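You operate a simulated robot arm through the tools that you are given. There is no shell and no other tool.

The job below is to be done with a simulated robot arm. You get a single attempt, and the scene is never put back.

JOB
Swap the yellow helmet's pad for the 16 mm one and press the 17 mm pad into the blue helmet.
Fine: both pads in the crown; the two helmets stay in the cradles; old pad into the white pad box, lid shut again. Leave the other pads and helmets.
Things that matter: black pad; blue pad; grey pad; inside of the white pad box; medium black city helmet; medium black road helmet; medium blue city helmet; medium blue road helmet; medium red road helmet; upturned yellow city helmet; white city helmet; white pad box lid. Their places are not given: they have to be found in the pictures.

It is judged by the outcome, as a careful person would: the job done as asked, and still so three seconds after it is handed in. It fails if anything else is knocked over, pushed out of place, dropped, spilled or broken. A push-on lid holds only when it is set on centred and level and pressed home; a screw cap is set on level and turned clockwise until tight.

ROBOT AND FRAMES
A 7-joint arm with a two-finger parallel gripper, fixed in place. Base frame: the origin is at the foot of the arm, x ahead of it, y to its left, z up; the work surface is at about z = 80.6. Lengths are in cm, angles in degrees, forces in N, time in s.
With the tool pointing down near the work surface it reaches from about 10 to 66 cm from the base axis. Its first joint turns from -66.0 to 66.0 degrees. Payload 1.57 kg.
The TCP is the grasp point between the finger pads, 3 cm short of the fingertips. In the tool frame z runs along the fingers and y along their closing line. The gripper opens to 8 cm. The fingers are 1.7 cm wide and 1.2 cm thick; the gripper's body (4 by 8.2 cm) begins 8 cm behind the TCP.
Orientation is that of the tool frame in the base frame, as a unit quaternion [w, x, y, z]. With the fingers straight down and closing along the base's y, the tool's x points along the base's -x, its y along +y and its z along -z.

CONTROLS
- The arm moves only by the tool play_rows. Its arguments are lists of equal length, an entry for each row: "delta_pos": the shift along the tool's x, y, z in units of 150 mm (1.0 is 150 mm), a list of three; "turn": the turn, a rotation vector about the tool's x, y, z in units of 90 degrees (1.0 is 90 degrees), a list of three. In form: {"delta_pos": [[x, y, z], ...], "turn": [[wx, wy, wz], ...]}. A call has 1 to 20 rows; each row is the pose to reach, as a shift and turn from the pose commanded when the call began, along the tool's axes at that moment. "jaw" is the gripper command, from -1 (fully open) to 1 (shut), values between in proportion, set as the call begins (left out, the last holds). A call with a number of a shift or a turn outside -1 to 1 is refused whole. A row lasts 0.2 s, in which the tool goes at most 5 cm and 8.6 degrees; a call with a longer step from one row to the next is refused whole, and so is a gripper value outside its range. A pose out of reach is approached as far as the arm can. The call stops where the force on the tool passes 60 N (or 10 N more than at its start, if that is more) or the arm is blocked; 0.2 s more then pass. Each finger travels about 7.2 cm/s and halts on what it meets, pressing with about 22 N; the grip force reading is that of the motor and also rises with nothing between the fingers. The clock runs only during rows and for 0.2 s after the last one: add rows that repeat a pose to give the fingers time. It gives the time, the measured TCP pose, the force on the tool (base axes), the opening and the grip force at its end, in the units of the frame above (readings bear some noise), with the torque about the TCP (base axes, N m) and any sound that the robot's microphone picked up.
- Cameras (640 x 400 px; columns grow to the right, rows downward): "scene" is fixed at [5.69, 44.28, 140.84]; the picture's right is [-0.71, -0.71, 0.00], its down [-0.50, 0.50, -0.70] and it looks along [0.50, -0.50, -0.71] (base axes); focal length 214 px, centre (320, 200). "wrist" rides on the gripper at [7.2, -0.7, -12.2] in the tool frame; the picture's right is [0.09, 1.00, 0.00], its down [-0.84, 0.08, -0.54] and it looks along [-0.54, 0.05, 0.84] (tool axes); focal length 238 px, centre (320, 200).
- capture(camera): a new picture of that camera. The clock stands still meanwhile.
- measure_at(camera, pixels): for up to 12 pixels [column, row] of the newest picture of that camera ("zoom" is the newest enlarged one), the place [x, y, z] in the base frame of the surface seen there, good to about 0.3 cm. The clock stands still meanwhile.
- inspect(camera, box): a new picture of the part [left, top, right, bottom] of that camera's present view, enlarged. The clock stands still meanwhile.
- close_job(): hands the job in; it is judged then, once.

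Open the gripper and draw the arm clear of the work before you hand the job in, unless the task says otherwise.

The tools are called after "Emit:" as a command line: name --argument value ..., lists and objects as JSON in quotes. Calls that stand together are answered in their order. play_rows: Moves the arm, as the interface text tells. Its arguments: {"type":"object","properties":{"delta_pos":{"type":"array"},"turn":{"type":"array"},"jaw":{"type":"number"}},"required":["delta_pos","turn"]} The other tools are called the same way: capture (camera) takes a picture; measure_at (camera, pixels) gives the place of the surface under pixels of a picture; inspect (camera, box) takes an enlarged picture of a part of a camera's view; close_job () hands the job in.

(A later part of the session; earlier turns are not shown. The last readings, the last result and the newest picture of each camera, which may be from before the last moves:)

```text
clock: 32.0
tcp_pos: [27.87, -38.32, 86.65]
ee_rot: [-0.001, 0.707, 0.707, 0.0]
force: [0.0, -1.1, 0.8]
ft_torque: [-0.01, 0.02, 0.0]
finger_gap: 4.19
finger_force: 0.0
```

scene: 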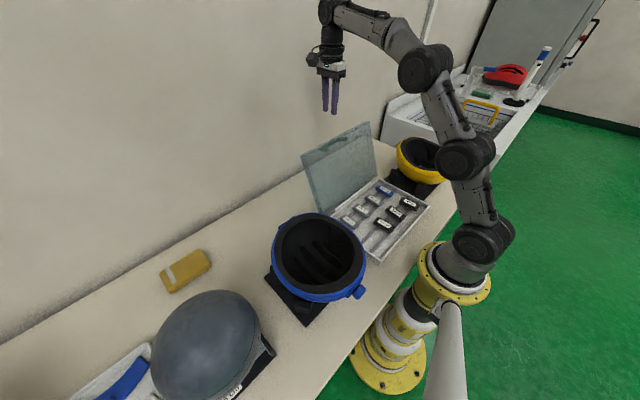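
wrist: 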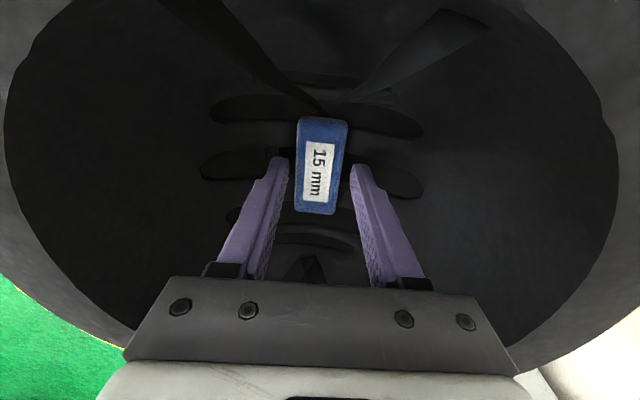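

Still free; I lower 0.2 cm more and close on the pad.

Emit:
play_rows --delta_pos '[[0, 0, 0.007], [0, 0, 0.013], [0, 0, 0.013]]' --turn '[[0, 0, 0], [0, 0, 0], [0, 0, 0]]'

Emit:
play_rows --delta_pos '[[0, 0, 0], [0, 0, 0], [0, 0, 0], [0, 0, 0]]' --turn '[[0, 0, 0], [0, 0, 0], [0, 0, 0], [0, 0, 0]]' --jaw 1

Emit:
capture --camera "wrist"

```text
clock: 32.8
tcp_pos: [27.86, -38.47, 86.57]
ee_rot: [0.0, 0.707, 0.708, 0.0]
force: [0.5, 0.2, -1.6]
ft_torque: [-0.01, -0.02, 0.01]
finger_gap: 4.22
finger_force: 0.1
```

```text
clock: 33.8
tcp_pos: [27.9, -38.34, 86.53]
ee_rot: [0.0, 0.706, 0.708, -0.001]
force: [-2.0, 1.2, 1.3]
ft_torque: [-0.01, 0.03, 0.01]
finger_gap: 3.1
finger_force: 22.4
```

```text
taken
```

wrist: 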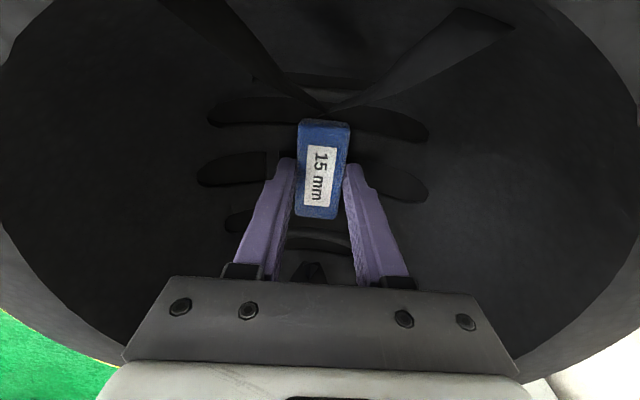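

Pad gripped at 3.1 cm with 22 N. I pull straight up slowly.

Emit:
play_rows --delta_pos '[[0, 0, -0.01], [0, 0, -0.02], [0, 0, -0.03], [0, 0, -0.05], [0, 0, -0.08], [0, 0, -0.12], [0, 0, -0.17]]' --turn '[[0, 0, 0], [0, 0, 0], [0, 0, 0], [0, 0, 0], [0, 0, 0], [0, 0, 0], [0, 0, 0]]'

Emit:
capture --camera "wrist"

Emit:
inspect --camera "scene" --box '[385, 105, 475, 200]'

```text
clock: 35.4
tcp_pos: [27.79, -38.36, 89.09]
ee_rot: [0.0, 0.707, 0.707, 0.0]
force: [0.0, 0.0, 1.2]
ft_torque: [0.04, 0.04, 0.03]
finger_gap: 3.1
finger_force: 21.8
```

```text
taken
```

wrist: 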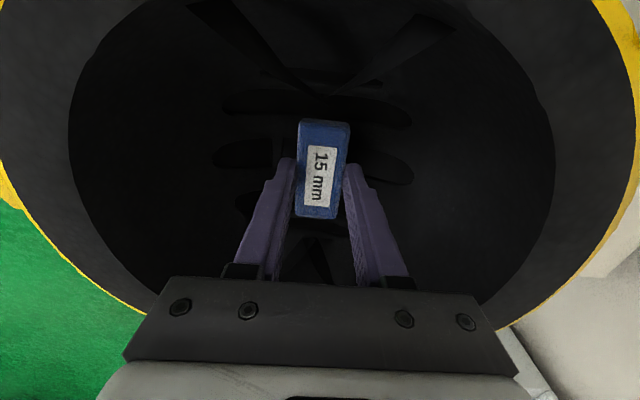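

```text
4.21 times, centred on (430, 152) of scene
```

zoom: 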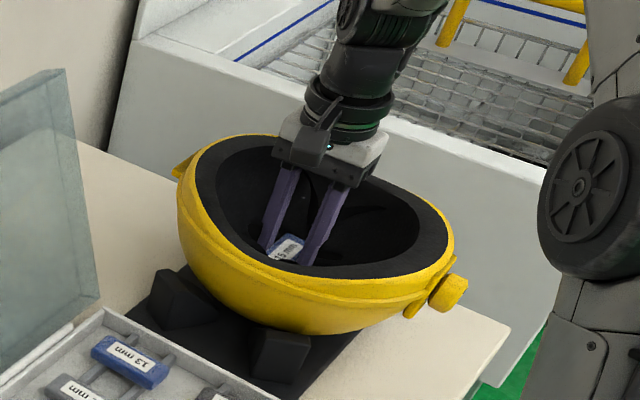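

The pad came out cleanly. I lift it clear of the rim.

Emit:
play_rows --delta_pos '[[0, 0, -0.15], [0, 0, -0.35], [0, 0, -0.55], [0, 0, -0.75], [0, 0, -0.95], [0, 0, -1.0]]' --turn '[[0, 0, 0], [0, 0, 0], [0, 0, 0], [0, 0, 0], [0, 0, 0], [0, 0, 0]]'

Emit:
play_rows --delta_pos '[[0.1, 0, 0], [0.2, 0, 0], [0.3, 0, 0], [0.4, 0, 0], [0.5, 0, 0], [0.6, 0, 0], [0.7, 0, 0], [0.8, 0, 0], [0.9, 0, 0], [1.0, 0, 0], [1.0, -0.1, 0], [1.0, -0.15, 0]]' --turn '[[0, 0, -0.085], [0, 0, -0.17], [0, 0, -0.255], [0, 0, -0.34], [0, 0, -0.425], [0, 0, -0.51], [0, 0, -0.595], [0, 0, -0.68], [0, 0, -0.765], [0, 0, -0.85], [0, 0, -0.935], [0, 0, -1.0]]'

Emit:
capture --camera "wrist"

```text
clock: 36.8
tcp_pos: [27.8, -38.38, 104.08]
ee_rot: [0.0, 0.707, 0.707, 0.0]
force: [0.5, -0.1, -0.2]
ft_torque: [-0.05, 0.0, 0.02]
finger_gap: 3.06
finger_force: 21.7
```

```text
clock: 39.4
tcp_pos: [25.55, -23.33, 104.12]
ee_rot: [-0.001, -0.001, 1.0, 0.0]
force: [-0.4, 0.7, 0.5]
ft_torque: [0.0, 0.01, 0.02]
finger_gap: 3.08
finger_force: 21.9
```

```text
taken
```

wrist: 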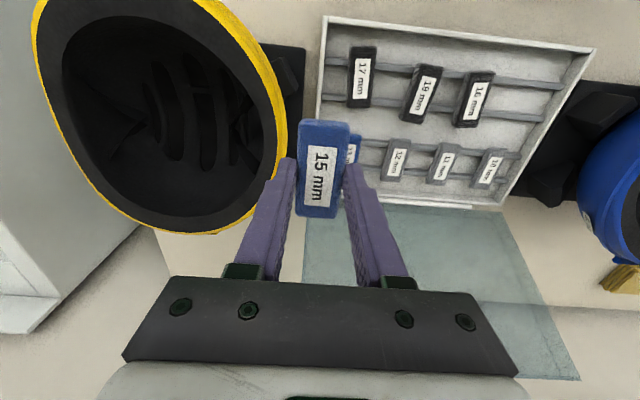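

I carry the pad towards the free place in the box (22.7, 3.9).

Emit:
play_rows --delta_pos '[[0.05, 0.2, 0], [0.1, 0.45, 0], [0.15, 0.7, 0], [0.19, 0.95, 0], [0.19, 1.0, 0]]' --turn '[[0, 0, 0], [0, 0, 0], [0, 0, 0], [0, 0, 0], [0, 0, 0]]'

Emit:
play_rows --delta_pos '[[0, 0.25, 0.05], [0, 0.5, 0.2], [0, 0.7, 0.4], [0, 0.813, 0.6], [0, 0.813, 0.8], [0, 0.813, 0.95]]' --turn '[[0, 0, 0], [0, 0, 0], [0, 0, 0], [0, 0, 0], [0, 0, 0], [0, 0, 0]]'

Emit:
capture --camera "wrist"

Emit:
inspect --camera "scene" --box '[300, 110, 480, 270]'

```text
clock: 40.6
tcp_pos: [22.77, -8.38, 104.09]
ee_rot: [0.0, -0.001, 1.0, 0.0]
force: [0.1, -0.6, -1.5]
ft_torque: [0.02, 0.0, -0.04]
finger_gap: 3.07
finger_force: 21.4
```

```text
clock: 42.0
tcp_pos: [22.68, 3.85, 89.88]
ee_rot: [0.0, -0.001, 1.0, 0.0]
force: [-0.2, -0.3, 0.4]
ft_torque: [-0.01, 0.02, 0.0]
finger_gap: 3.02
finger_force: 22.1
```

```text
taken
```

wrist: 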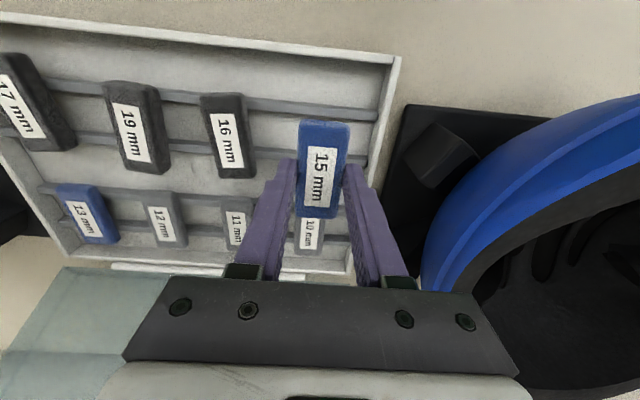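

```text
2.50 times, centred on (390, 190) of scene
```

zoom: 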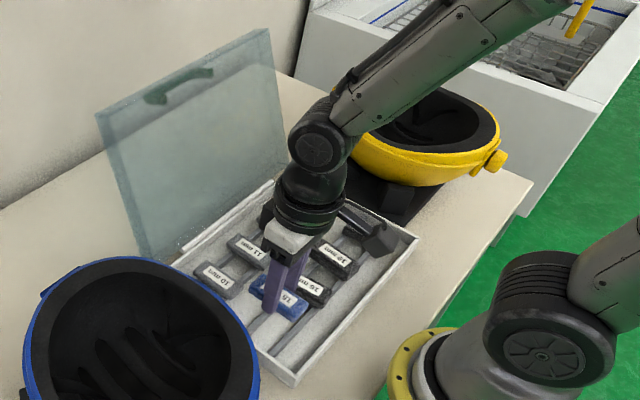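

Clear. I lower the pad onto the rails, slowly at the end.

Emit:
play_rows --delta_pos '[[0, 0, 0.1], [0, 0, 0.2], [0, 0, 0.26], [0, 0, 0.285], [0, 0, 0.3]]' --turn '[[0, 0, 0], [0, 0, 0], [0, 0, 0], [0, 0, 0], [0, 0, 0]]'

```text
clock: 43.2
tcp_pos: [22.78, 3.86, 85.41]
ee_rot: [0.0, -0.001, 1.0, 0.0]
force: [0.2, -0.3, 0.4]
ft_torque: [-0.01, 0.0, 0.0]
finger_gap: 3.07
finger_force: 21.3
```

No contact yet; I continue in small steps.

Emit:
play_rows --delta_pos '[[0, 0, 0.01], [0, 0, 0.02], [0, 0, 0.02]]' --turn '[[0, 0, 0], [0, 0, 0], [0, 0, 0]]'

Emit:
capture --camera "wrist"

```text
clock: 44.0
tcp_pos: [22.78, 3.77, 85.1]
ee_rot: [0.001, -0.001, 1.0, 0.0]
force: [-6.6, -0.7, 29.6]
ft_torque: [0.0, 0.21, -0.01]
finger_gap: 3.08
finger_force: 22.1
```

```text
taken
```

wrist: 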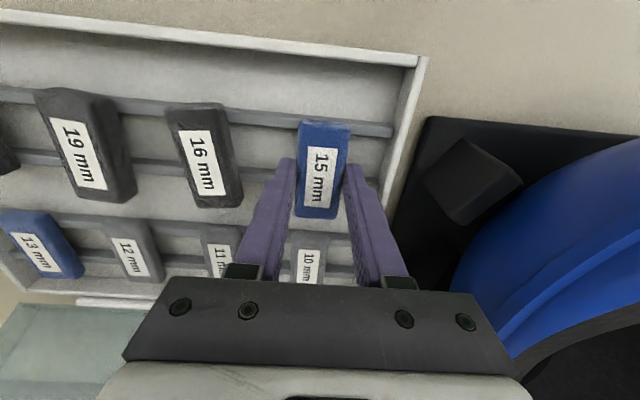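

Pad is seated on the rails (30 N). I ease off slightly, open a little and lift away.

Emit:
play_rows --delta_pos '[[0, 0, -0.012], [0, 0, -0.012]]' --turn '[[0, 0, 0], [0, 0, 0]]'

Emit:
play_rows --delta_pos '[[0, 0, 0], [0, 0, 0], [0, 0, -0.05], [0, 0, -0.15], [0, 0, -0.3], [0, 0, -0.4]]' --turn '[[0, 0, 0], [0, 0, 0], [0, 0, 0], [0, 0, 0], [0, 0, 0], [0, 0, 0]]' --jaw -0.1

Emit:
capture --camera "wrist"

Emit:
measure_at --camera "wrist" --pixels '[[320, 150], [225, 135], [212, 100], [240, 100], [250, 165], [222, 170], [320, 200]]'

```text
clock: 44.6
tcp_pos: [22.71, 3.83, 85.18]
ee_rot: [-0.001, -0.001, 1.0, 0.0]
force: [1.1, 0.4, 0.5]
ft_torque: [-0.04, -0.04, 0.0]
finger_gap: 3.06
finger_force: 21.5
```

```text
clock: 46.0
tcp_pos: [22.66, 3.77, 91.14]
ee_rot: [0.001, -0.001, 1.0, 0.0]
force: [0.2, 0.4, 0.0]
ft_torque: [-0.03, 0.01, 0.02]
finger_gap: 4.39
finger_force: 0.0
```

```text
taken
```

wrist: 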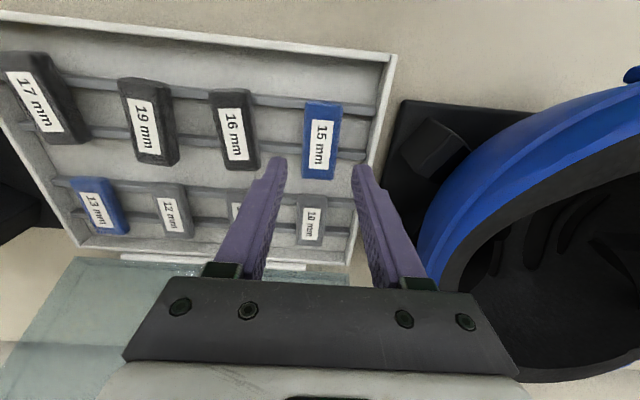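

```text
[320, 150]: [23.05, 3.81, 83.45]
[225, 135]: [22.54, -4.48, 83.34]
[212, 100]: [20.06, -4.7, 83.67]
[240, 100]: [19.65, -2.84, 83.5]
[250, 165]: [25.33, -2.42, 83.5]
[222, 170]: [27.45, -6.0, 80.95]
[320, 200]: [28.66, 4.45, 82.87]
```

The 15 mm pad sits in the free place. I measure the 16 mm pad's outline (211–258, 90–170).

Emit:
measure_at --camera "wrist" --pixels '[[214, 95], [245, 94], [255, 163], [229, 165], [234, 130], [216, 130], [251, 130], [230, 92], [243, 166]]'

```text
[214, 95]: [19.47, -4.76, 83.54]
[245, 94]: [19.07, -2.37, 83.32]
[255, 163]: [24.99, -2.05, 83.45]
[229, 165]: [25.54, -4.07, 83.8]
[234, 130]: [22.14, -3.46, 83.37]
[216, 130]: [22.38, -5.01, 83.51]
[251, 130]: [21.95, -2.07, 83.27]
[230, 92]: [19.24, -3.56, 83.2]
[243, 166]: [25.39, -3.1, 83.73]
```

16 mm pad centre ≈ (22.4, −3.45), top 83.4. I move over it and lower to TCP z≈85.35.

Emit:
play_rows --delta_pos '[[0.017, -0.2, 0], [0.017, -0.4, 0], [0.017, -0.481, 0.05], [0.017, -0.481, 0.2], [0.017, -0.481, 0.3], [0.017, -0.481, 0.35], [0.017, -0.481, 0.384], [0.017, -0.481, 0.384]]' --turn '[[0, 0, 0], [0, 0, 0], [0, 0, 0], [0, 0, 0], [0, 0, 0], [0, 0, 0], [0, 0, 0], [0, 0, 0]]'

Emit:
capture --camera "wrist"

```text
clock: 47.8
tcp_pos: [22.49, -3.48, 85.46]
ee_rot: [0.0, -0.001, 1.0, 0.0]
force: [-0.3, -0.3, -1.0]
ft_torque: [0.0, -0.01, 0.0]
finger_gap: 4.38
finger_force: 0.0
```

```text
taken
```

wrist: 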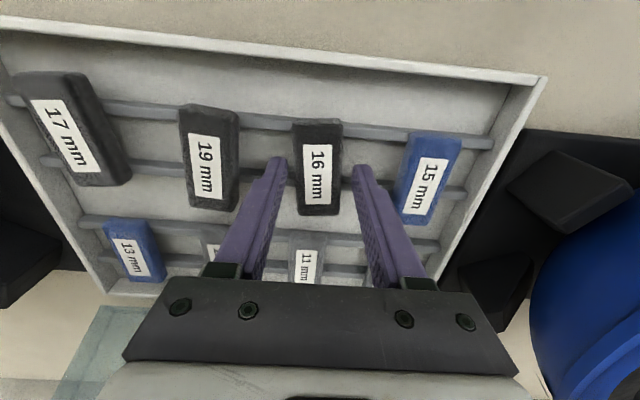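

Well centred on the 16 mm pad. I close and lift slowly.

Emit:
play_rows --delta_pos '[[0, 0, 0.005], [0, 0, 0.005], [0, 0, 0.005], [0, 0, 0.005]]' --turn '[[0, 0, 0], [0, 0, 0], [0, 0, 0], [0, 0, 0]]' --jaw 1

Emit:
play_rows --delta_pos '[[0, 0, -0.02], [0, 0, -0.05], [0, 0, -0.1], [0, 0, -0.2], [0, 0, -0.4], [0, 0, -0.6], [0, 0, -0.8], [0, 0, -1.0]]' --turn '[[0, 0, 0], [0, 0, 0], [0, 0, 0], [0, 0, 0], [0, 0, 0], [0, 0, 0], [0, 0, 0], [0, 0, 0]]'

Emit:
capture --camera "wrist"

```text
clock: 48.8
tcp_pos: [22.45, -3.37, 85.46]
ee_rot: [0.001, 0.0, 1.0, 0.0]
force: [-1.3, 1.3, 16.8]
ft_torque: [0.05, 0.12, 0.14]
finger_gap: 3.19
finger_force: 21.8
```

```text
clock: 50.6
tcp_pos: [22.54, -3.28, 100.35]
ee_rot: [0.0, -0.001, 1.0, 0.0]
force: [-1.2, -0.5, -0.2]
ft_torque: [-0.01, 0.0, 0.01]
finger_gap: 3.12
finger_force: 22.1
```

```text
taken
```

wrist: 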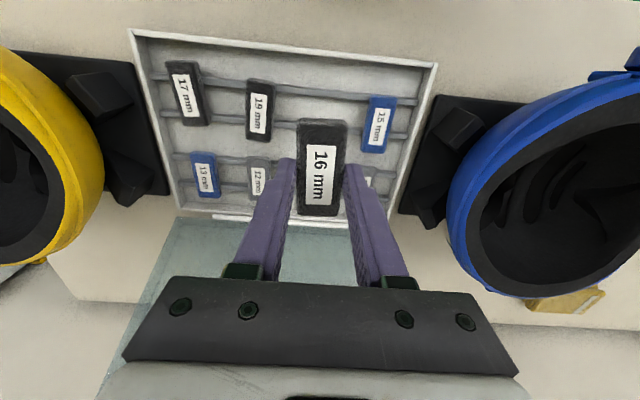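

Pad held. I raise, yaw +90° and travel towards the yellow helmet.

Emit:
play_rows --delta_pos '[[0, -0.05, -0.1], [-0.03, -0.1, -0.2], [-0.06, -0.2, -0.25], [-0.1, -0.3, -0.25], [-0.14, -0.4, -0.25], [-0.18, -0.5, -0.25], [-0.22, -0.6, -0.25], [-0.26, -0.7, -0.25], [-0.3, -0.8, -0.25], [-0.33, -0.9, -0.25], [-0.36, -1.0, -0.25], [-0.36, -1.0, -0.25]]' --turn '[[0, 0, 0.085], [0, 0, 0.17], [0, 0, 0.255], [0, 0, 0.34], [0, 0, 0.425], [0, 0, 0.51], [0, 0, 0.595], [0, 0, 0.68], [0, 0, 0.765], [0, 0, 0.85], [0, 0, 0.935], [0, 0, 1.0]]'

Emit:
play_rows --delta_pos '[[-0.25, 0, 0], [-0.5, 0, 0], [-0.75, 0, 0], [-1.0, 0, 0], [-1.0, 0, 0]]' --turn '[[0, 0, 0], [0, 0, 0], [0, 0, 0], [0, 0, 0], [0, 0, 0]]'

Emit:
capture --camera "wrist"

```text
clock: 53.2
tcp_pos: [27.86, -18.64, 104.11]
ee_rot: [0.001, 0.707, 0.707, 0.0]
force: [-0.2, 0.5, -0.2]
ft_torque: [-0.01, 0.05, 0.0]
finger_gap: 3.09
finger_force: 21.6
```

```text
clock: 54.4
tcp_pos: [28.01, -33.36, 104.09]
ee_rot: [0.0, 0.707, 0.708, 0.0]
force: [-0.5, -0.5, -0.2]
ft_torque: [0.02, 0.02, 0.02]
finger_gap: 3.09
finger_force: 22.1
```

```text
taken
```

wrist: 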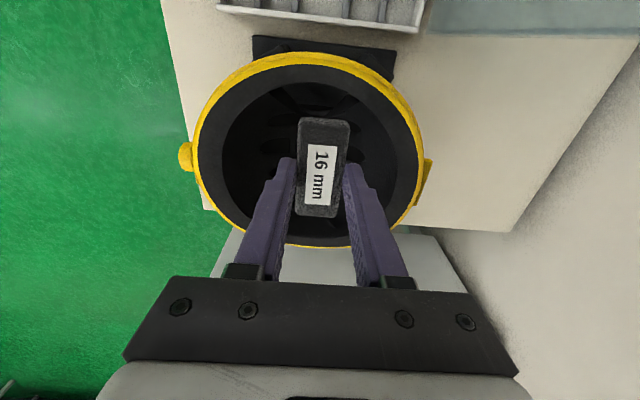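

I go over the old pad's place (27.9, −38.4) and lower to TCP z≈89.5.

Emit:
play_rows --delta_pos '[[-0.17, -0.003, 0], [-0.335, -0.006, 0.05], [-0.335, -0.006, 0.25], [-0.335, -0.006, 0.5], [-0.335, -0.006, 0.7], [-0.335, -0.006, 0.85], [-0.335, -0.006, 0.97], [-0.335, -0.006, 0.97]]' --turn '[[0, 0, 0], [0, 0, 0], [0, 0, 0], [0, 0, 0], [0, 0, 0], [0, 0, 0], [0, 0, 0], [0, 0, 0]]'

Emit:
capture --camera "wrist"

```text
clock: 56.2
tcp_pos: [27.95, -38.36, 89.4]
ee_rot: [0.0, 0.707, 0.707, 0.0]
force: [0.0, -0.1, -1.0]
ft_torque: [-0.04, 0.0, 0.02]
finger_gap: 3.07
finger_force: 21.6
```

```text
taken
```

wrist: 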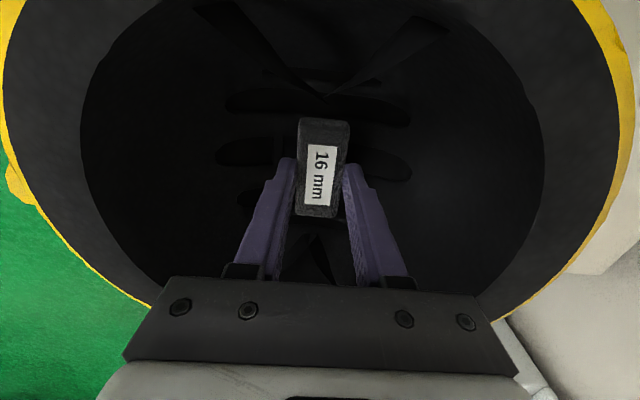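

Aligned like the old pad. I lower to just above contact and then in small steps.

Emit:
play_rows --delta_pos '[[0, 0, 0.06], [0, 0, 0.11], [0, 0, 0.145], [0, 0, 0.16], [0, 0, 0.16]]' --turn '[[0, 0, 0], [0, 0, 0], [0, 0, 0], [0, 0, 0], [0, 0, 0]]'

Emit:
play_rows --delta_pos '[[0, 0, 0.008], [0, 0, 0.015], [0, 0, 0.015]]' --turn '[[0, 0, 0], [0, 0, 0], [0, 0, 0]]'

```text
clock: 57.4
tcp_pos: [27.87, -38.41, 87.26]
ee_rot: [0.0, 0.706, 0.708, 0.001]
force: [0.5, -0.2, 0.0]
ft_torque: [0.01, -0.02, -0.02]
finger_gap: 3.03
finger_force: 22.5
```

```text
clock: 58.2
tcp_pos: [27.9, -38.6, 86.9]
ee_rot: [0.0, 0.707, 0.708, -0.001]
force: [0.2, -0.7, 0.7]
ft_torque: [0.03, 0.02, 0.0]
finger_gap: 3.04
finger_force: 22.3
```

Still no contact; another small step.

Emit:
play_rows --delta_pos '[[0, 0, 0.008], [0, 0, 0.015], [0, 0, 0.015]]' --turn '[[0, 0, 0], [0, 0, 0], [0, 0, 0]]'

```text
clock: 59.0
tcp_pos: [27.86, -38.49, 86.77]
ee_rot: [0.0, 0.706, 0.708, 0.0]
force: [-0.9, 0.8, -0.5]
ft_torque: [0.0, -0.01, -0.01]
finger_gap: 3.06
finger_force: 21.9
```

Emit:
play_rows --delta_pos '[[0, 0, 0.007], [0, 0, 0.013], [0, 0, 0.013]]' --turn '[[0, 0, 0], [0, 0, 0], [0, 0, 0]]'

```text
clock: 59.8
tcp_pos: [27.92, -38.51, 86.76]
ee_rot: [0.002, 0.706, 0.708, 0.0]
force: [-0.4, 5.1, 17.8]
ft_torque: [0.22, 0.0, 0.02]
finger_gap: 3.05
finger_force: 22.8
```

Contact at TCP z≈86.76 (18 N). I press a little harder to seat the pad.

Emit:
play_rows --delta_pos '[[0, 0, 0.006], [0, 0, 0.012], [0, 0, 0.012]]' --turn '[[0, 0, 0], [0, 0, 0], [0, 0, 0]]'

Emit:
capture --camera "wrist"

```text
clock: 60.6
tcp_pos: [27.92, -38.61, 86.51]
ee_rot: [0.003, 0.707, 0.708, -0.001]
force: [-0.9, 6.6, 28.1]
ft_torque: [0.21, 0.01, 0.01]
finger_gap: 3.09
finger_force: 22.1
```

```text
taken
```

wrist: 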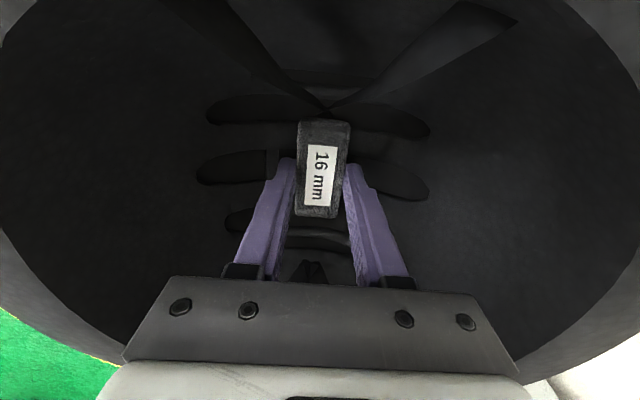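

Pad seated (28 N). I ease off, release, and lift to check how it sits.

Emit:
play_rows --delta_pos '[[0, 0, -0.012], [0, 0, -0.012]]' --turn '[[0, 0, 0], [0, 0, 0]]'

Emit:
play_rows --delta_pos '[[0, 0, 0], [0, 0, 0], [0, 0, -0.05], [0, 0, -0.15], [0, 0, -0.3]]' --turn '[[0, 0, 0], [0, 0, 0], [0, 0, 0], [0, 0, 0], [0, 0, 0]]' --jaw -0.05

Emit:
capture --camera "wrist"

Emit:
measure_at --camera "wrist" --pixels '[[303, 109], [335, 110], [302, 175], [328, 178], [318, 140], [322, 115], [316, 178]]'

```text
clock: 61.2
tcp_pos: [27.76, -38.53, 86.53]
ee_rot: [0.0, 0.707, 0.708, -0.001]
force: [1.6, -6.5, 10.9]
ft_torque: [-0.24, -0.1, -0.01]
finger_gap: 3.06
finger_force: 21.9
```

```text
clock: 62.4
tcp_pos: [27.79, -38.5, 91.11]
ee_rot: [0.0, 0.706, 0.708, 0.0]
force: [0.2, 0.3, 0.1]
ft_torque: [0.0, -0.02, 0.0]
finger_gap: 4.19
finger_force: 0.1
```

```text
taken
```

wrist: 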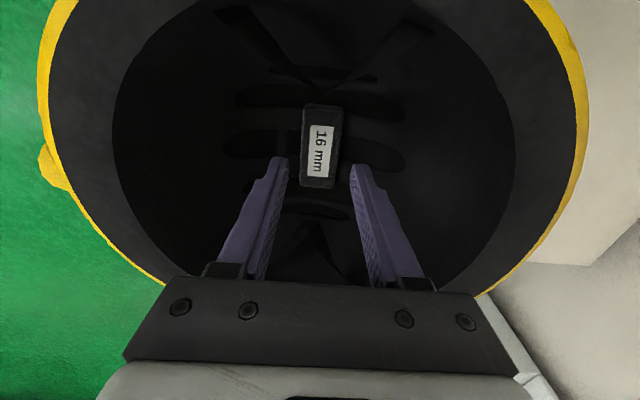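

```text
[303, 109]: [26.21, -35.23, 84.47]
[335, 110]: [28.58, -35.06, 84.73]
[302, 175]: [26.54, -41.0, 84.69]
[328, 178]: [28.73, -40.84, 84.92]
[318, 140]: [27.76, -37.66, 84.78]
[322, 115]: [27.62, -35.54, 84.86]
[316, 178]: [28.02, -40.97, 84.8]
```

16 mm pad sits level in the crown (top ≈84.8). I close the fingers and press on its top centre.

Emit:
play_rows --delta_pos '[[0, 0, 0], [0, 0, 0], [0, 0, 0], [0, 0, 0], [0, 0, 0.1], [0, 0, 0.18], [0, 0, 0.21]]' --turn '[[0, 0, 0], [0, 0, 0], [0, 0, 0], [0, 0, 0], [0, 0, 0], [0, 0, 0], [0, 0, 0]]' --jaw 1

Emit:
play_rows --delta_pos '[[0, 0, 0.01], [0, 0, 0.02], [0, 0, 0.025], [0, 0, 0.025]]' --turn '[[0, 0, 0], [0, 0, 0], [0, 0, 0], [0, 0, 0]]'

```text
clock: 64.0
tcp_pos: [27.63, -38.44, 87.95]
ee_rot: [0.0, 0.707, 0.707, 0.0]
force: [0.6, 0.1, 0.4]
ft_torque: [0.01, -0.04, 0.01]
finger_gap: 0.0
finger_force: 20.6
```

```text
clock: 65.0
tcp_pos: [27.82, -38.38, 87.75]
ee_rot: [0.002, 0.706, 0.708, -0.001]
force: [-1.9, 8.9, 20.7]
ft_torque: [0.26, 0.05, -0.01]
finger_gap: 0.0
finger_force: 20.9
```

20 N on the pad; a little more pressure, then retreat.

Emit:
play_rows --delta_pos '[[0, 0, 0.008], [0, 0, 0.016], [0, 0, 0.016]]' --turn '[[0, 0, 0], [0, 0, 0], [0, 0, 0]]'

Emit:
play_rows --delta_pos '[[0, 0, -0.02], [0, 0, -0.1], [0, 0, -0.3], [0, 0, -0.6], [0, 0, -0.9], [0, 0, -1.0]]' --turn '[[0, 0, 0], [0, 0, 0], [0, 0, 0], [0, 0, 0], [0, 0, 0], [0, 0, 0]]'

Emit:
capture --camera "wrist"

```text
clock: 65.8
tcp_pos: [27.96, -38.5, 87.65]
ee_rot: [0.004, 0.706, 0.708, 0.0]
force: [-1.8, 16.1, 41.1]
ft_torque: [0.57, -0.02, 0.0]
finger_gap: 0.0
finger_force: 21.2
```

```text
clock: 67.2
tcp_pos: [27.93, -38.54, 102.41]
ee_rot: [0.0, 0.706, 0.708, 0.0]
force: [0.2, 1.0, -0.6]
ft_torque: [-0.02, 0.02, -0.02]
finger_gap: 0.03
finger_force: 21.0
```

```text
taken
```

wrist: 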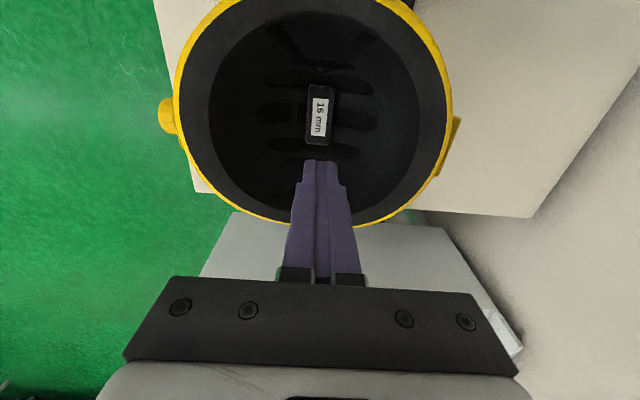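

16 mm pad is firmly in the crown. Next, I yaw back and go to the 17 mm pad.

Emit:
play_rows --delta_pos '[[0.1, 0, 0], [0.2, -0.03, 0], [0.3, -0.06, 0], [0.4, -0.1, 0], [0.5, -0.14, 0], [0.6, -0.18, 0], [0.7, -0.22, 0], [0.8, -0.26, 0], [0.9, -0.3, 0], [1.0, -0.33, 0], [1.0, -0.33, 0], [1.0, -0.33, 0]]' --turn '[[0, 0, -0.085], [0, 0, -0.17], [0, 0, -0.255], [0, 0, -0.34], [0, 0, -0.425], [0, 0, -0.51], [0, 0, -0.595], [0, 0, -0.68], [0, 0, -0.765], [0, 0, -0.85], [0, 0, -0.935], [0, 0, -1.0]]' --jaw -0.1

Emit:
play_rows --delta_pos '[[0, 0.2, 0.1], [0, 0.35, 0.3], [0, 0.35, 0.5], [0, 0.35, 0.6]]' --turn '[[0, 0, 0], [0, 0, 0], [0, 0, 0], [0, 0, 0]]'

Emit:
capture --camera "wrist"

```text
clock: 69.8
tcp_pos: [22.91, -23.44, 102.22]
ee_rot: [0.0, -0.002, 1.0, -0.001]
force: [1.0, 0.3, -0.8]
ft_torque: [0.01, -0.04, 0.02]
finger_gap: 4.41
finger_force: 0.1
```

```text
clock: 70.8
tcp_pos: [22.7, -18.24, 93.18]
ee_rot: [0.0, -0.001, 1.0, 0.0]
force: [-0.5, -0.3, -0.1]
ft_torque: [-0.02, 0.04, 0.01]
finger_gap: 4.41
finger_force: 0.2
```

```text
taken
```

wrist: 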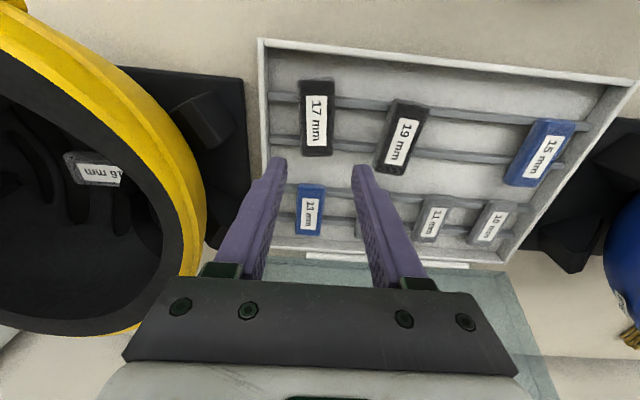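

I measure the 17 mm pad's outline (298–335, 80–157) before descending.

Emit:
measure_at --camera "wrist" --pixels '[[303, 86], [330, 86], [305, 152], [329, 153], [316, 118], [303, 118], [331, 118], [316, 84], [317, 154]]'

```text
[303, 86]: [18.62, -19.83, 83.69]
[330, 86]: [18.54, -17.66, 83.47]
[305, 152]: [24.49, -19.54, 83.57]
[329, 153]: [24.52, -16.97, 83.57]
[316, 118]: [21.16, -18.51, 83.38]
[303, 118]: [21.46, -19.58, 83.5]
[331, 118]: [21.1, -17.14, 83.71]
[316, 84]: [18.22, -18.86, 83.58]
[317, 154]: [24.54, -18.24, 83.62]
```

17 mm pad centre ≈ (21.5, −18.4), top ≈83.6. I descend over it to TCP z≈85.5.

Emit:
play_rows --delta_pos '[[0.08, -0.01, 0.1], [0.08, -0.01, 0.25], [0.08, -0.01, 0.38], [0.08, -0.01, 0.47], [0.08, -0.01, 0.51], [0.08, -0.01, 0.51]]' --turn '[[0, 0, 0], [0, 0, 0], [0, 0, 0], [0, 0, 0], [0, 0, 0], [0, 0, 0]]'

Emit:
capture --camera "wrist"

```text
clock: 72.2
tcp_pos: [21.76, -18.36, 85.5]
ee_rot: [0.0, -0.001, 1.0, 0.0]
force: [0.7, 0.5, -0.1]
ft_torque: [0.01, 0.06, 0.0]
finger_gap: 4.42
finger_force: 0.1
```

```text
taken
```

wrist: 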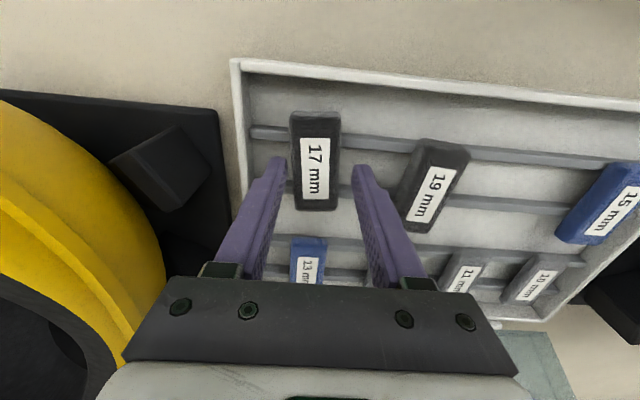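

The pad is about 0.5 cm nearer the base than the fingers; I shift −0.45 cm in x and close.

Emit:
play_rows --delta_pos '[[0.015, 0, 0], [0.03, -0.003, 0], [0.03, -0.003, 0]]' --turn '[[0, 0, 0], [0, 0, 0], [0, 0, 0]]'

Emit:
play_rows --delta_pos '[[0, 0, 0], [0, 0, 0], [0, 0, 0], [0, 0, 0]]' --turn '[[0, 0, 0], [0, 0, 0], [0, 0, 0], [0, 0, 0]]' --jaw 1

Emit:
capture --camera "wrist"

```text
clock: 73.0
tcp_pos: [21.13, -18.3, 85.6]
ee_rot: [0.0, -0.001, 1.0, 0.0]
force: [-0.1, 0.1, 0.0]
ft_torque: [0.02, -0.01, 0.03]
finger_gap: 4.41
finger_force: 0.1
```

```text
clock: 74.0
tcp_pos: [21.26, -18.33, 85.6]
ee_rot: [0.0, -0.001, 1.0, 0.0]
force: [-0.4, 0.7, -1.1]
ft_torque: [0.0, -0.01, -0.01]
finger_gap: 3.11
finger_force: 21.8
```

```text
taken
```

wrist: 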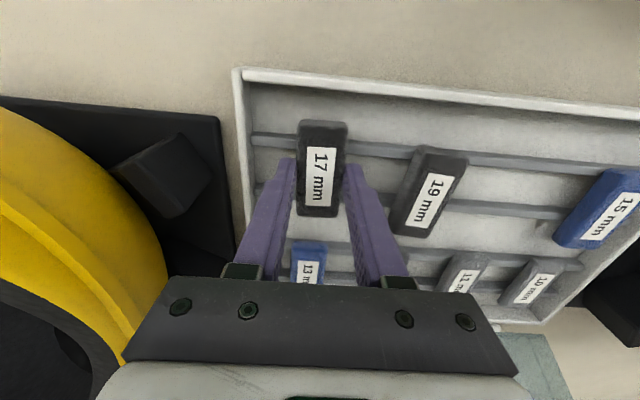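

17 mm pad gripped at its middle. I lift it straight up out of the box and check clearances around the blue helmet.

Emit:
play_rows --delta_pos '[[0, 0, -0.02], [0, 0, -0.06], [0, 0, -0.15], [0, 0, -0.3], [0, 0, -0.5], [0, 0, -0.7], [0, 0, -0.9], [0, 0, -1.0]]' --turn '[[0, 0, 0], [0, 0, 0], [0, 0, 0], [0, 0, 0], [0, 0, 0], [0, 0, 0], [0, 0, 0], [0, 0, 0]]'

Emit:
capture --camera "scene"

Emit:
measure_at --camera "scene" --pixels '[[205, 300], [180, 330], [230, 310], [250, 340], [200, 380], [165, 360], [320, 250], [320, 290], [345, 225], [280, 240], [300, 220], [360, 260]]'

```text
clock: 75.8
tcp_pos: [21.21, -18.32, 100.69]
ee_rot: [0.0, -0.001, 1.0, 0.0]
force: [0.6, 0.8, -0.7]
ft_torque: [-0.01, 0.0, 0.01]
finger_gap: 3.1
finger_force: 22.1
```

```text
taken
```

scene: 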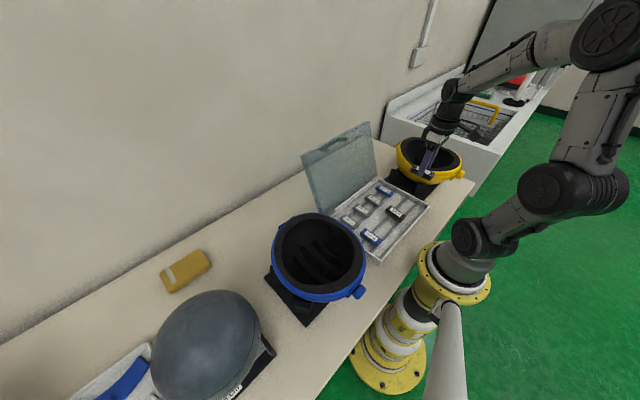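

```text
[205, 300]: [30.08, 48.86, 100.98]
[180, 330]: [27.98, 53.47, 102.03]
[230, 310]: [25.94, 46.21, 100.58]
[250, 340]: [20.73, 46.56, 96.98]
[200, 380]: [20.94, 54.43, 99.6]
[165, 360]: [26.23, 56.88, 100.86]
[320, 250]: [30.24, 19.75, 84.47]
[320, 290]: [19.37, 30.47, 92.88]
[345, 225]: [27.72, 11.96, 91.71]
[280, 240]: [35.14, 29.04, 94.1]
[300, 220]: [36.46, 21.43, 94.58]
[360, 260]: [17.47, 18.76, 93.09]
```

The grey helmet begins only at y≈43, so there is room. I raise, yaw +90° and travel towards the blue helmet.

Emit:
play_rows --delta_pos '[[0, 0.05, -0.1], [-0.03, 0.1, -0.2], [-0.06, 0.2, -0.25], [-0.1, 0.3, -0.25], [-0.14, 0.4, -0.25], [-0.18, 0.5, -0.25], [-0.22, 0.6, -0.25], [-0.26, 0.7, -0.25], [-0.3, 0.8, -0.25], [-0.35, 0.9, -0.25], [-0.4, 1.0, -0.25], [-0.42, 1.0, -0.25]]' --turn '[[0, 0, 0.085], [0, 0, 0.17], [0, 0, 0.255], [0, 0, 0.34], [0, 0, 0.425], [0, 0, 0.51], [0, 0, 0.595], [0, 0, 0.68], [0, 0, 0.765], [0, 0, 0.85], [0, 0, 0.935], [0, 0, 1.0]]'

Emit:
play_rows --delta_pos '[[0.25, 0, 0], [0.5, 0, 0], [0.75, 0, 0], [1.0, 0, 0], [1.0, 0, 0]]' --turn '[[0, 0, 0], [0, 0, 0], [0, 0, 0], [0, 0, 0], [0, 0, 0]]'

Emit:
play_rows --delta_pos '[[0.25, 0, 0], [0.5, 0, 0], [0.75, 0, 0], [0.78, 0, 0]]' --turn '[[0, 0, 0], [0, 0, 0], [0, 0, 0], [0, 0, 0]]'

Emit:
capture --camera "wrist"

```text
clock: 78.4
tcp_pos: [27.46, -3.27, 104.23]
ee_rot: [-0.001, 0.707, 0.707, 0.0]
force: [-0.3, -0.2, -0.4]
ft_torque: [-0.01, 0.0, -0.01]
finger_gap: 3.07
finger_force: 22.0
```

```text
clock: 79.6
tcp_pos: [27.48, 11.61, 104.35]
ee_rot: [0.0, 0.707, 0.708, 0.0]
force: [-0.2, -0.1, -1.2]
ft_torque: [0.0, 0.01, -0.01]
finger_gap: 3.06
finger_force: 21.6
```

```text
clock: 80.6
tcp_pos: [27.48, 23.34, 104.33]
ee_rot: [0.0, 0.706, 0.708, 0.0]
force: [-0.8, 0.4, -1.1]
ft_torque: [0.02, -0.05, -0.03]
finger_gap: 3.06
finger_force: 22.0
```

```text
taken
```

wrist: 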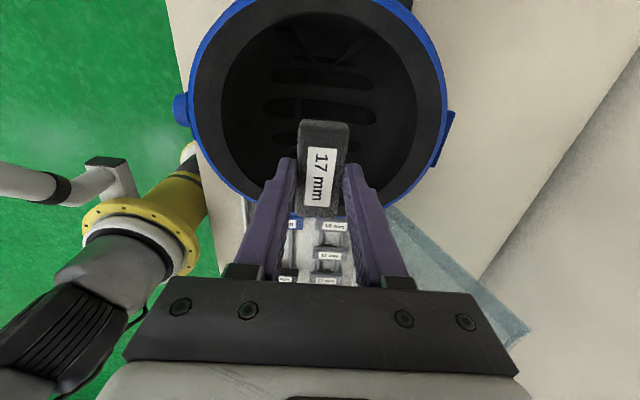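

Inside the blue helmet I see the vent slots at rows 75, 108, 142, as in the yellow one where the pad is centred on the middle slot. I enlarge and measure.

Emit:
inspect --camera "wrist" --box '[220, 0, 420, 160]'

Emit:
measure_at --camera "wrist" --pixels '[[320, 60], [320, 66], [320, 75], [320, 90], [320, 97], [320, 108], [285, 125], [355, 125], [285, 92], [355, 92], [325, 40], [290, 150]]'

```text
2.50 times, centred on (320, 80) of wrist
```

zoom: 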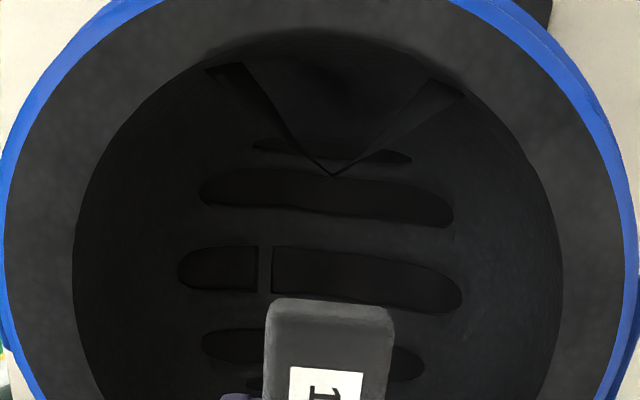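

```text
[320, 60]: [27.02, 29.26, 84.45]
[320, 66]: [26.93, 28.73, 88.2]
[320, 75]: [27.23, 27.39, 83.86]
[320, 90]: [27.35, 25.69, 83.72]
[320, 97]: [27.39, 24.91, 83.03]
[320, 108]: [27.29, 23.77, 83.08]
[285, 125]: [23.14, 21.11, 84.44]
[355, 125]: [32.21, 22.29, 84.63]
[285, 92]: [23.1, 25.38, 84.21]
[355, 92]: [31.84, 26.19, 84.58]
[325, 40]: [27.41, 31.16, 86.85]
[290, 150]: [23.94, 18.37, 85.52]
```

Both helmets have the same inner layout; the equivalent spot in the blue crown is ≈ (27.3, 23.5), floor ≈83.1. I descend to TCP z≈89.6.

Emit:
play_rows --delta_pos '[[0.01, -0.01, 0.15], [0.01, -0.01, 0.35], [0.01, -0.01, 0.55], [0.01, -0.01, 0.75], [0.01, -0.01, 0.9], [0.01, -0.01, 0.98], [0.01, -0.01, 0.98]]' --turn '[[0, 0, 0], [0, 0, 0], [0, 0, 0], [0, 0, 0], [0, 0, 0], [0, 0, 0], [0, 0, 0]]'

Emit:
capture --camera "wrist"

Emit:
inspect --camera "scene" --box '[240, 160, 400, 330]'

```text
clock: 82.2
tcp_pos: [27.28, 23.42, 89.56]
ee_rot: [0.0, 0.707, 0.708, 0.0]
force: [0.6, 0.4, -0.2]
ft_torque: [-0.01, -0.02, 0.03]
finger_gap: 3.06
finger_force: 21.8
```

```text
taken
```

wrist: 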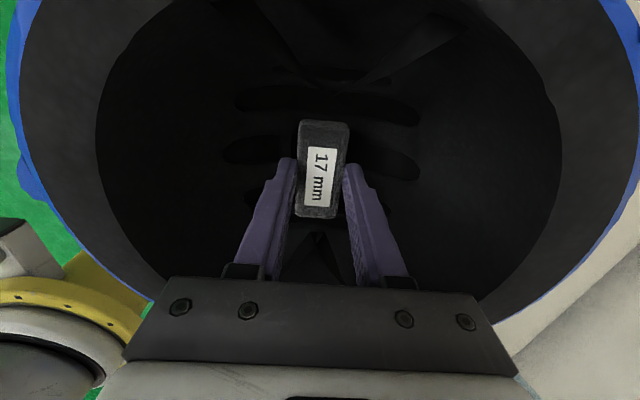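

```text
2.35 times, centred on (320, 245) of scene
```

zoom: 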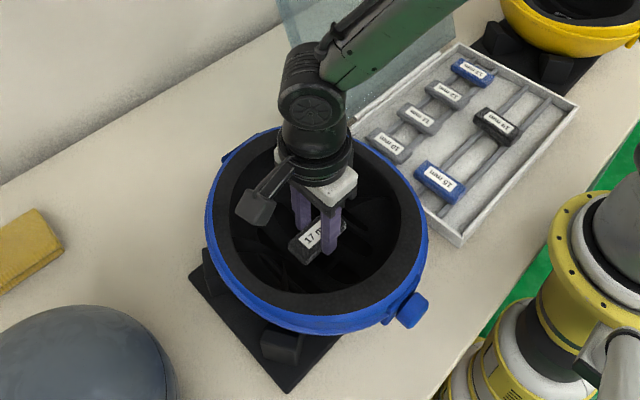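

Compared with the yellow view the helmet appears ~8 px to the right, so I shift +0.4 cm in x while lowering to near contact.

Emit:
play_rows --delta_pos '[[0, 0.02, 0.03], [0, 0.027, 0.08], [0, 0.027, 0.12], [0, 0.027, 0.15], [0, 0.027, 0.15]]' --turn '[[0, 0, 0], [0, 0, 0], [0, 0, 0], [0, 0, 0], [0, 0, 0]]'

Emit:
play_rows --delta_pos '[[0, 0, 0.01], [0, 0, 0.02], [0, 0, 0.02]]' --turn '[[0, 0, 0], [0, 0, 0], [0, 0, 0]]'

```text
clock: 83.4
tcp_pos: [27.72, 23.43, 87.37]
ee_rot: [0.0, 0.707, 0.707, -0.001]
force: [-0.2, -0.2, -0.7]
ft_torque: [-0.04, -0.01, 0.01]
finger_gap: 3.07
finger_force: 21.7
```

```text
clock: 84.2
tcp_pos: [27.71, 23.48, 87.08]
ee_rot: [0.001, 0.706, 0.708, 0.0]
force: [0.0, -0.3, -0.3]
ft_torque: [0.0, 0.05, -0.02]
finger_gap: 3.09
finger_force: 21.9
```

No contact yet at TCP 87.1; next small step.

Emit:
play_rows --delta_pos '[[0, 0, 0.007], [0, 0, 0.014], [0, 0, 0.014]]' --turn '[[0, 0, 0], [0, 0, 0], [0, 0, 0]]'

Emit:
play_rows --delta_pos '[[0, 0, 0.007], [0, 0, 0.014], [0, 0, 0.014]]' --turn '[[0, 0, 0], [0, 0, 0], [0, 0, 0]]'

```text
clock: 85.0
tcp_pos: [27.61, 23.4, 86.96]
ee_rot: [0.0, 0.707, 0.708, 0.001]
force: [0.5, 0.2, -0.4]
ft_torque: [0.03, -0.02, -0.03]
finger_gap: 3.08
finger_force: 21.7
```

```text
clock: 85.8
tcp_pos: [27.56, 23.46, 86.75]
ee_rot: [0.001, 0.707, 0.708, 0.001]
force: [-4.7, -4.0, 18.5]
ft_torque: [-0.39, 0.16, -0.06]
finger_gap: 3.08
finger_force: 22.5
```

Contact at TCP z≈86.75 (18 N). I press a bit more to seat it.

Emit:
play_rows --delta_pos '[[0, 0, 0.006], [0, 0, 0.012], [0, 0, 0.012]]' --turn '[[0, 0, 0], [0, 0, 0], [0, 0, 0]]'

Emit:
capture --camera "wrist"

```text
clock: 86.6
tcp_pos: [27.77, 23.55, 86.65]
ee_rot: [0.001, 0.706, 0.708, 0.002]
force: [-5.6, -2.6, 29.8]
ft_torque: [-0.11, 0.21, 0.0]
finger_gap: 3.07
finger_force: 21.7
```

```text
taken
```

wrist: 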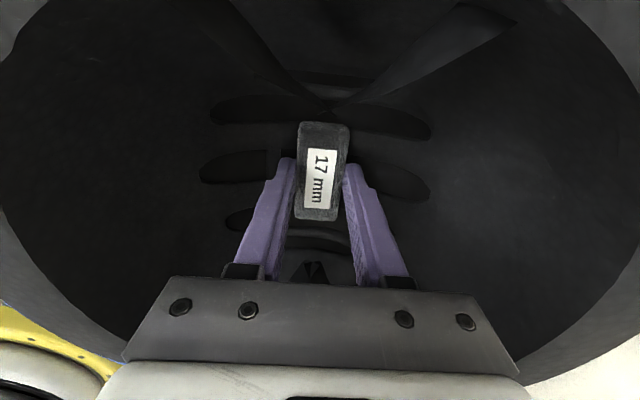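

The picture matches the yellow placement almost exactly. I ease off, release, lift a little and check.

Emit:
play_rows --delta_pos '[[0, 0, -0.012], [0, 0, -0.012]]' --turn '[[0, 0, 0], [0, 0, 0]]'

Emit:
play_rows --delta_pos '[[0, 0, 0], [0, 0, 0], [0, 0, -0.05], [0, 0, -0.15], [0, 0, -0.3]]' --turn '[[0, 0, 0], [0, 0, 0], [0, 0, 0], [0, 0, 0], [0, 0, 0]]' --jaw -0.05

Emit:
capture --camera "wrist"

Emit:
measure_at --camera "wrist" --pixels '[[305, 109], [335, 110], [302, 175], [328, 178], [318, 140], [322, 115], [316, 178]]'

```text
clock: 87.2
tcp_pos: [27.65, 23.44, 86.62]
ee_rot: [0.001, 0.707, 0.707, 0.001]
force: [1.3, 7.5, 4.5]
ft_torque: [0.22, -0.02, -0.01]
finger_gap: 3.08
finger_force: 22.2
```

```text
clock: 88.4
tcp_pos: [27.69, 23.38, 91.22]
ee_rot: [0.0, 0.706, 0.708, -0.001]
force: [-0.1, 0.1, 0.1]
ft_torque: [-0.01, -0.01, 0.02]
finger_gap: 4.18
finger_force: 0.1
```

```text
taken
```

wrist: 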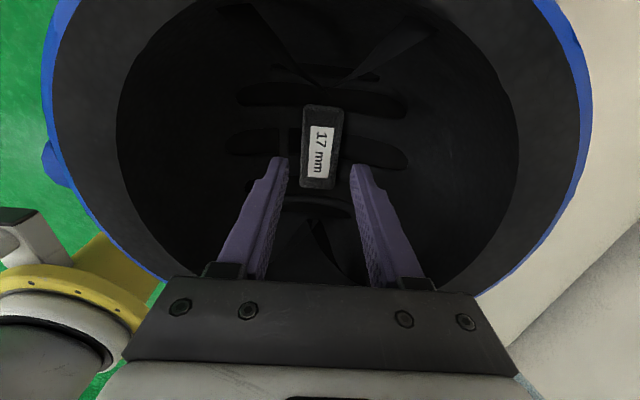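

```text
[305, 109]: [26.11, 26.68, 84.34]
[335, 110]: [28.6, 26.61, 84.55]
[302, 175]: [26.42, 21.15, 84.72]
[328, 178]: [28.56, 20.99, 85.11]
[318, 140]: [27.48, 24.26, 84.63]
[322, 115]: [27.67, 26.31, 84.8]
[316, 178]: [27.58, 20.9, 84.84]
```

17 mm pad is level in the crown (top ≈84.7). I close the fingers and press on top of it.

Emit:
play_rows --delta_pos '[[0, 0, 0], [0, 0, 0], [0, 0, 0], [0, 0, 0], [0, 0, 0.1], [0, 0, 0.18], [0, 0, 0.21]]' --turn '[[0, 0, 0], [0, 0, 0], [0, 0, 0], [0, 0, 0], [0, 0, 0], [0, 0, 0], [0, 0, 0]]' --jaw 1

Emit:
play_rows --delta_pos '[[0, 0, 0.01], [0, 0, 0.02], [0, 0, 0.03], [0, 0, 0.03]]' --turn '[[0, 0, 0], [0, 0, 0], [0, 0, 0], [0, 0, 0]]'

```text
clock: 90.0
tcp_pos: [27.71, 23.5, 87.95]
ee_rot: [0.0, 0.706, 0.708, 0.0]
force: [0.3, -0.5, 0.9]
ft_torque: [0.02, -0.03, 0.02]
finger_gap: 0.0
finger_force: 21.4
```

```text
clock: 91.0
tcp_pos: [27.69, 23.53, 87.82]
ee_rot: [0.001, 0.707, 0.707, 0.001]
force: [-3.7, -5.8, 25.7]
ft_torque: [-0.21, 0.1, -0.03]
finger_gap: 0.0
finger_force: 21.0
```

26 N; a little more pressure, then I rise clear.

Emit:
play_rows --delta_pos '[[0, 0, 0.007], [0, 0, 0.013], [0, 0, 0.013]]' --turn '[[0, 0, 0], [0, 0, 0], [0, 0, 0]]'

Emit:
play_rows --delta_pos '[[0, 0, -0.02], [0, 0, -0.1], [0, 0, -0.3], [0, 0, -0.6], [0, 0, -0.9], [0, 0, -1.0]]' --turn '[[0, 0, 0], [0, 0, 0], [0, 0, 0], [0, 0, 0], [0, 0, 0], [0, 0, 0]]'

Emit:
capture --camera "wrist"

Emit:
capture --camera "scene"

```text
clock: 91.8
tcp_pos: [27.76, 23.52, 87.74]
ee_rot: [0.0, 0.706, 0.708, 0.003]
force: [-6.7, -14.1, 53.2]
ft_torque: [-0.54, 0.24, -0.04]
finger_gap: 0.0
finger_force: 21.6
```

```text
clock: 93.2
tcp_pos: [27.64, 23.65, 102.45]
ee_rot: [0.0, 0.707, 0.708, 0.001]
force: [-0.5, -0.9, 0.3]
ft_torque: [-0.03, 0.01, 0.04]
finger_gap: 0.01
finger_force: 21.3
```

```text
taken
```

wrist: 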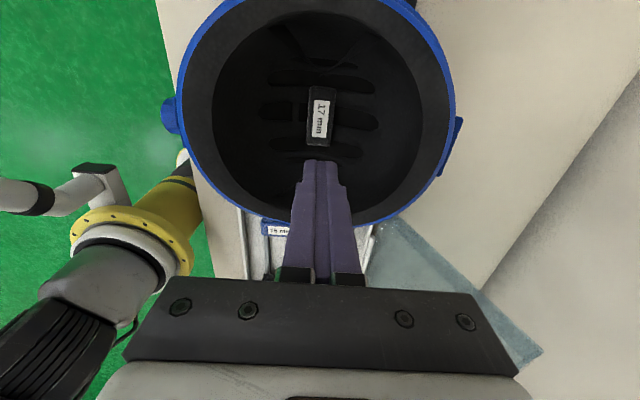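

```text
taken
```

scene: 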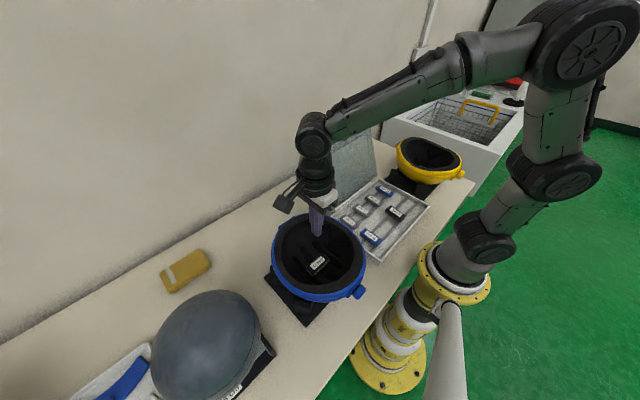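

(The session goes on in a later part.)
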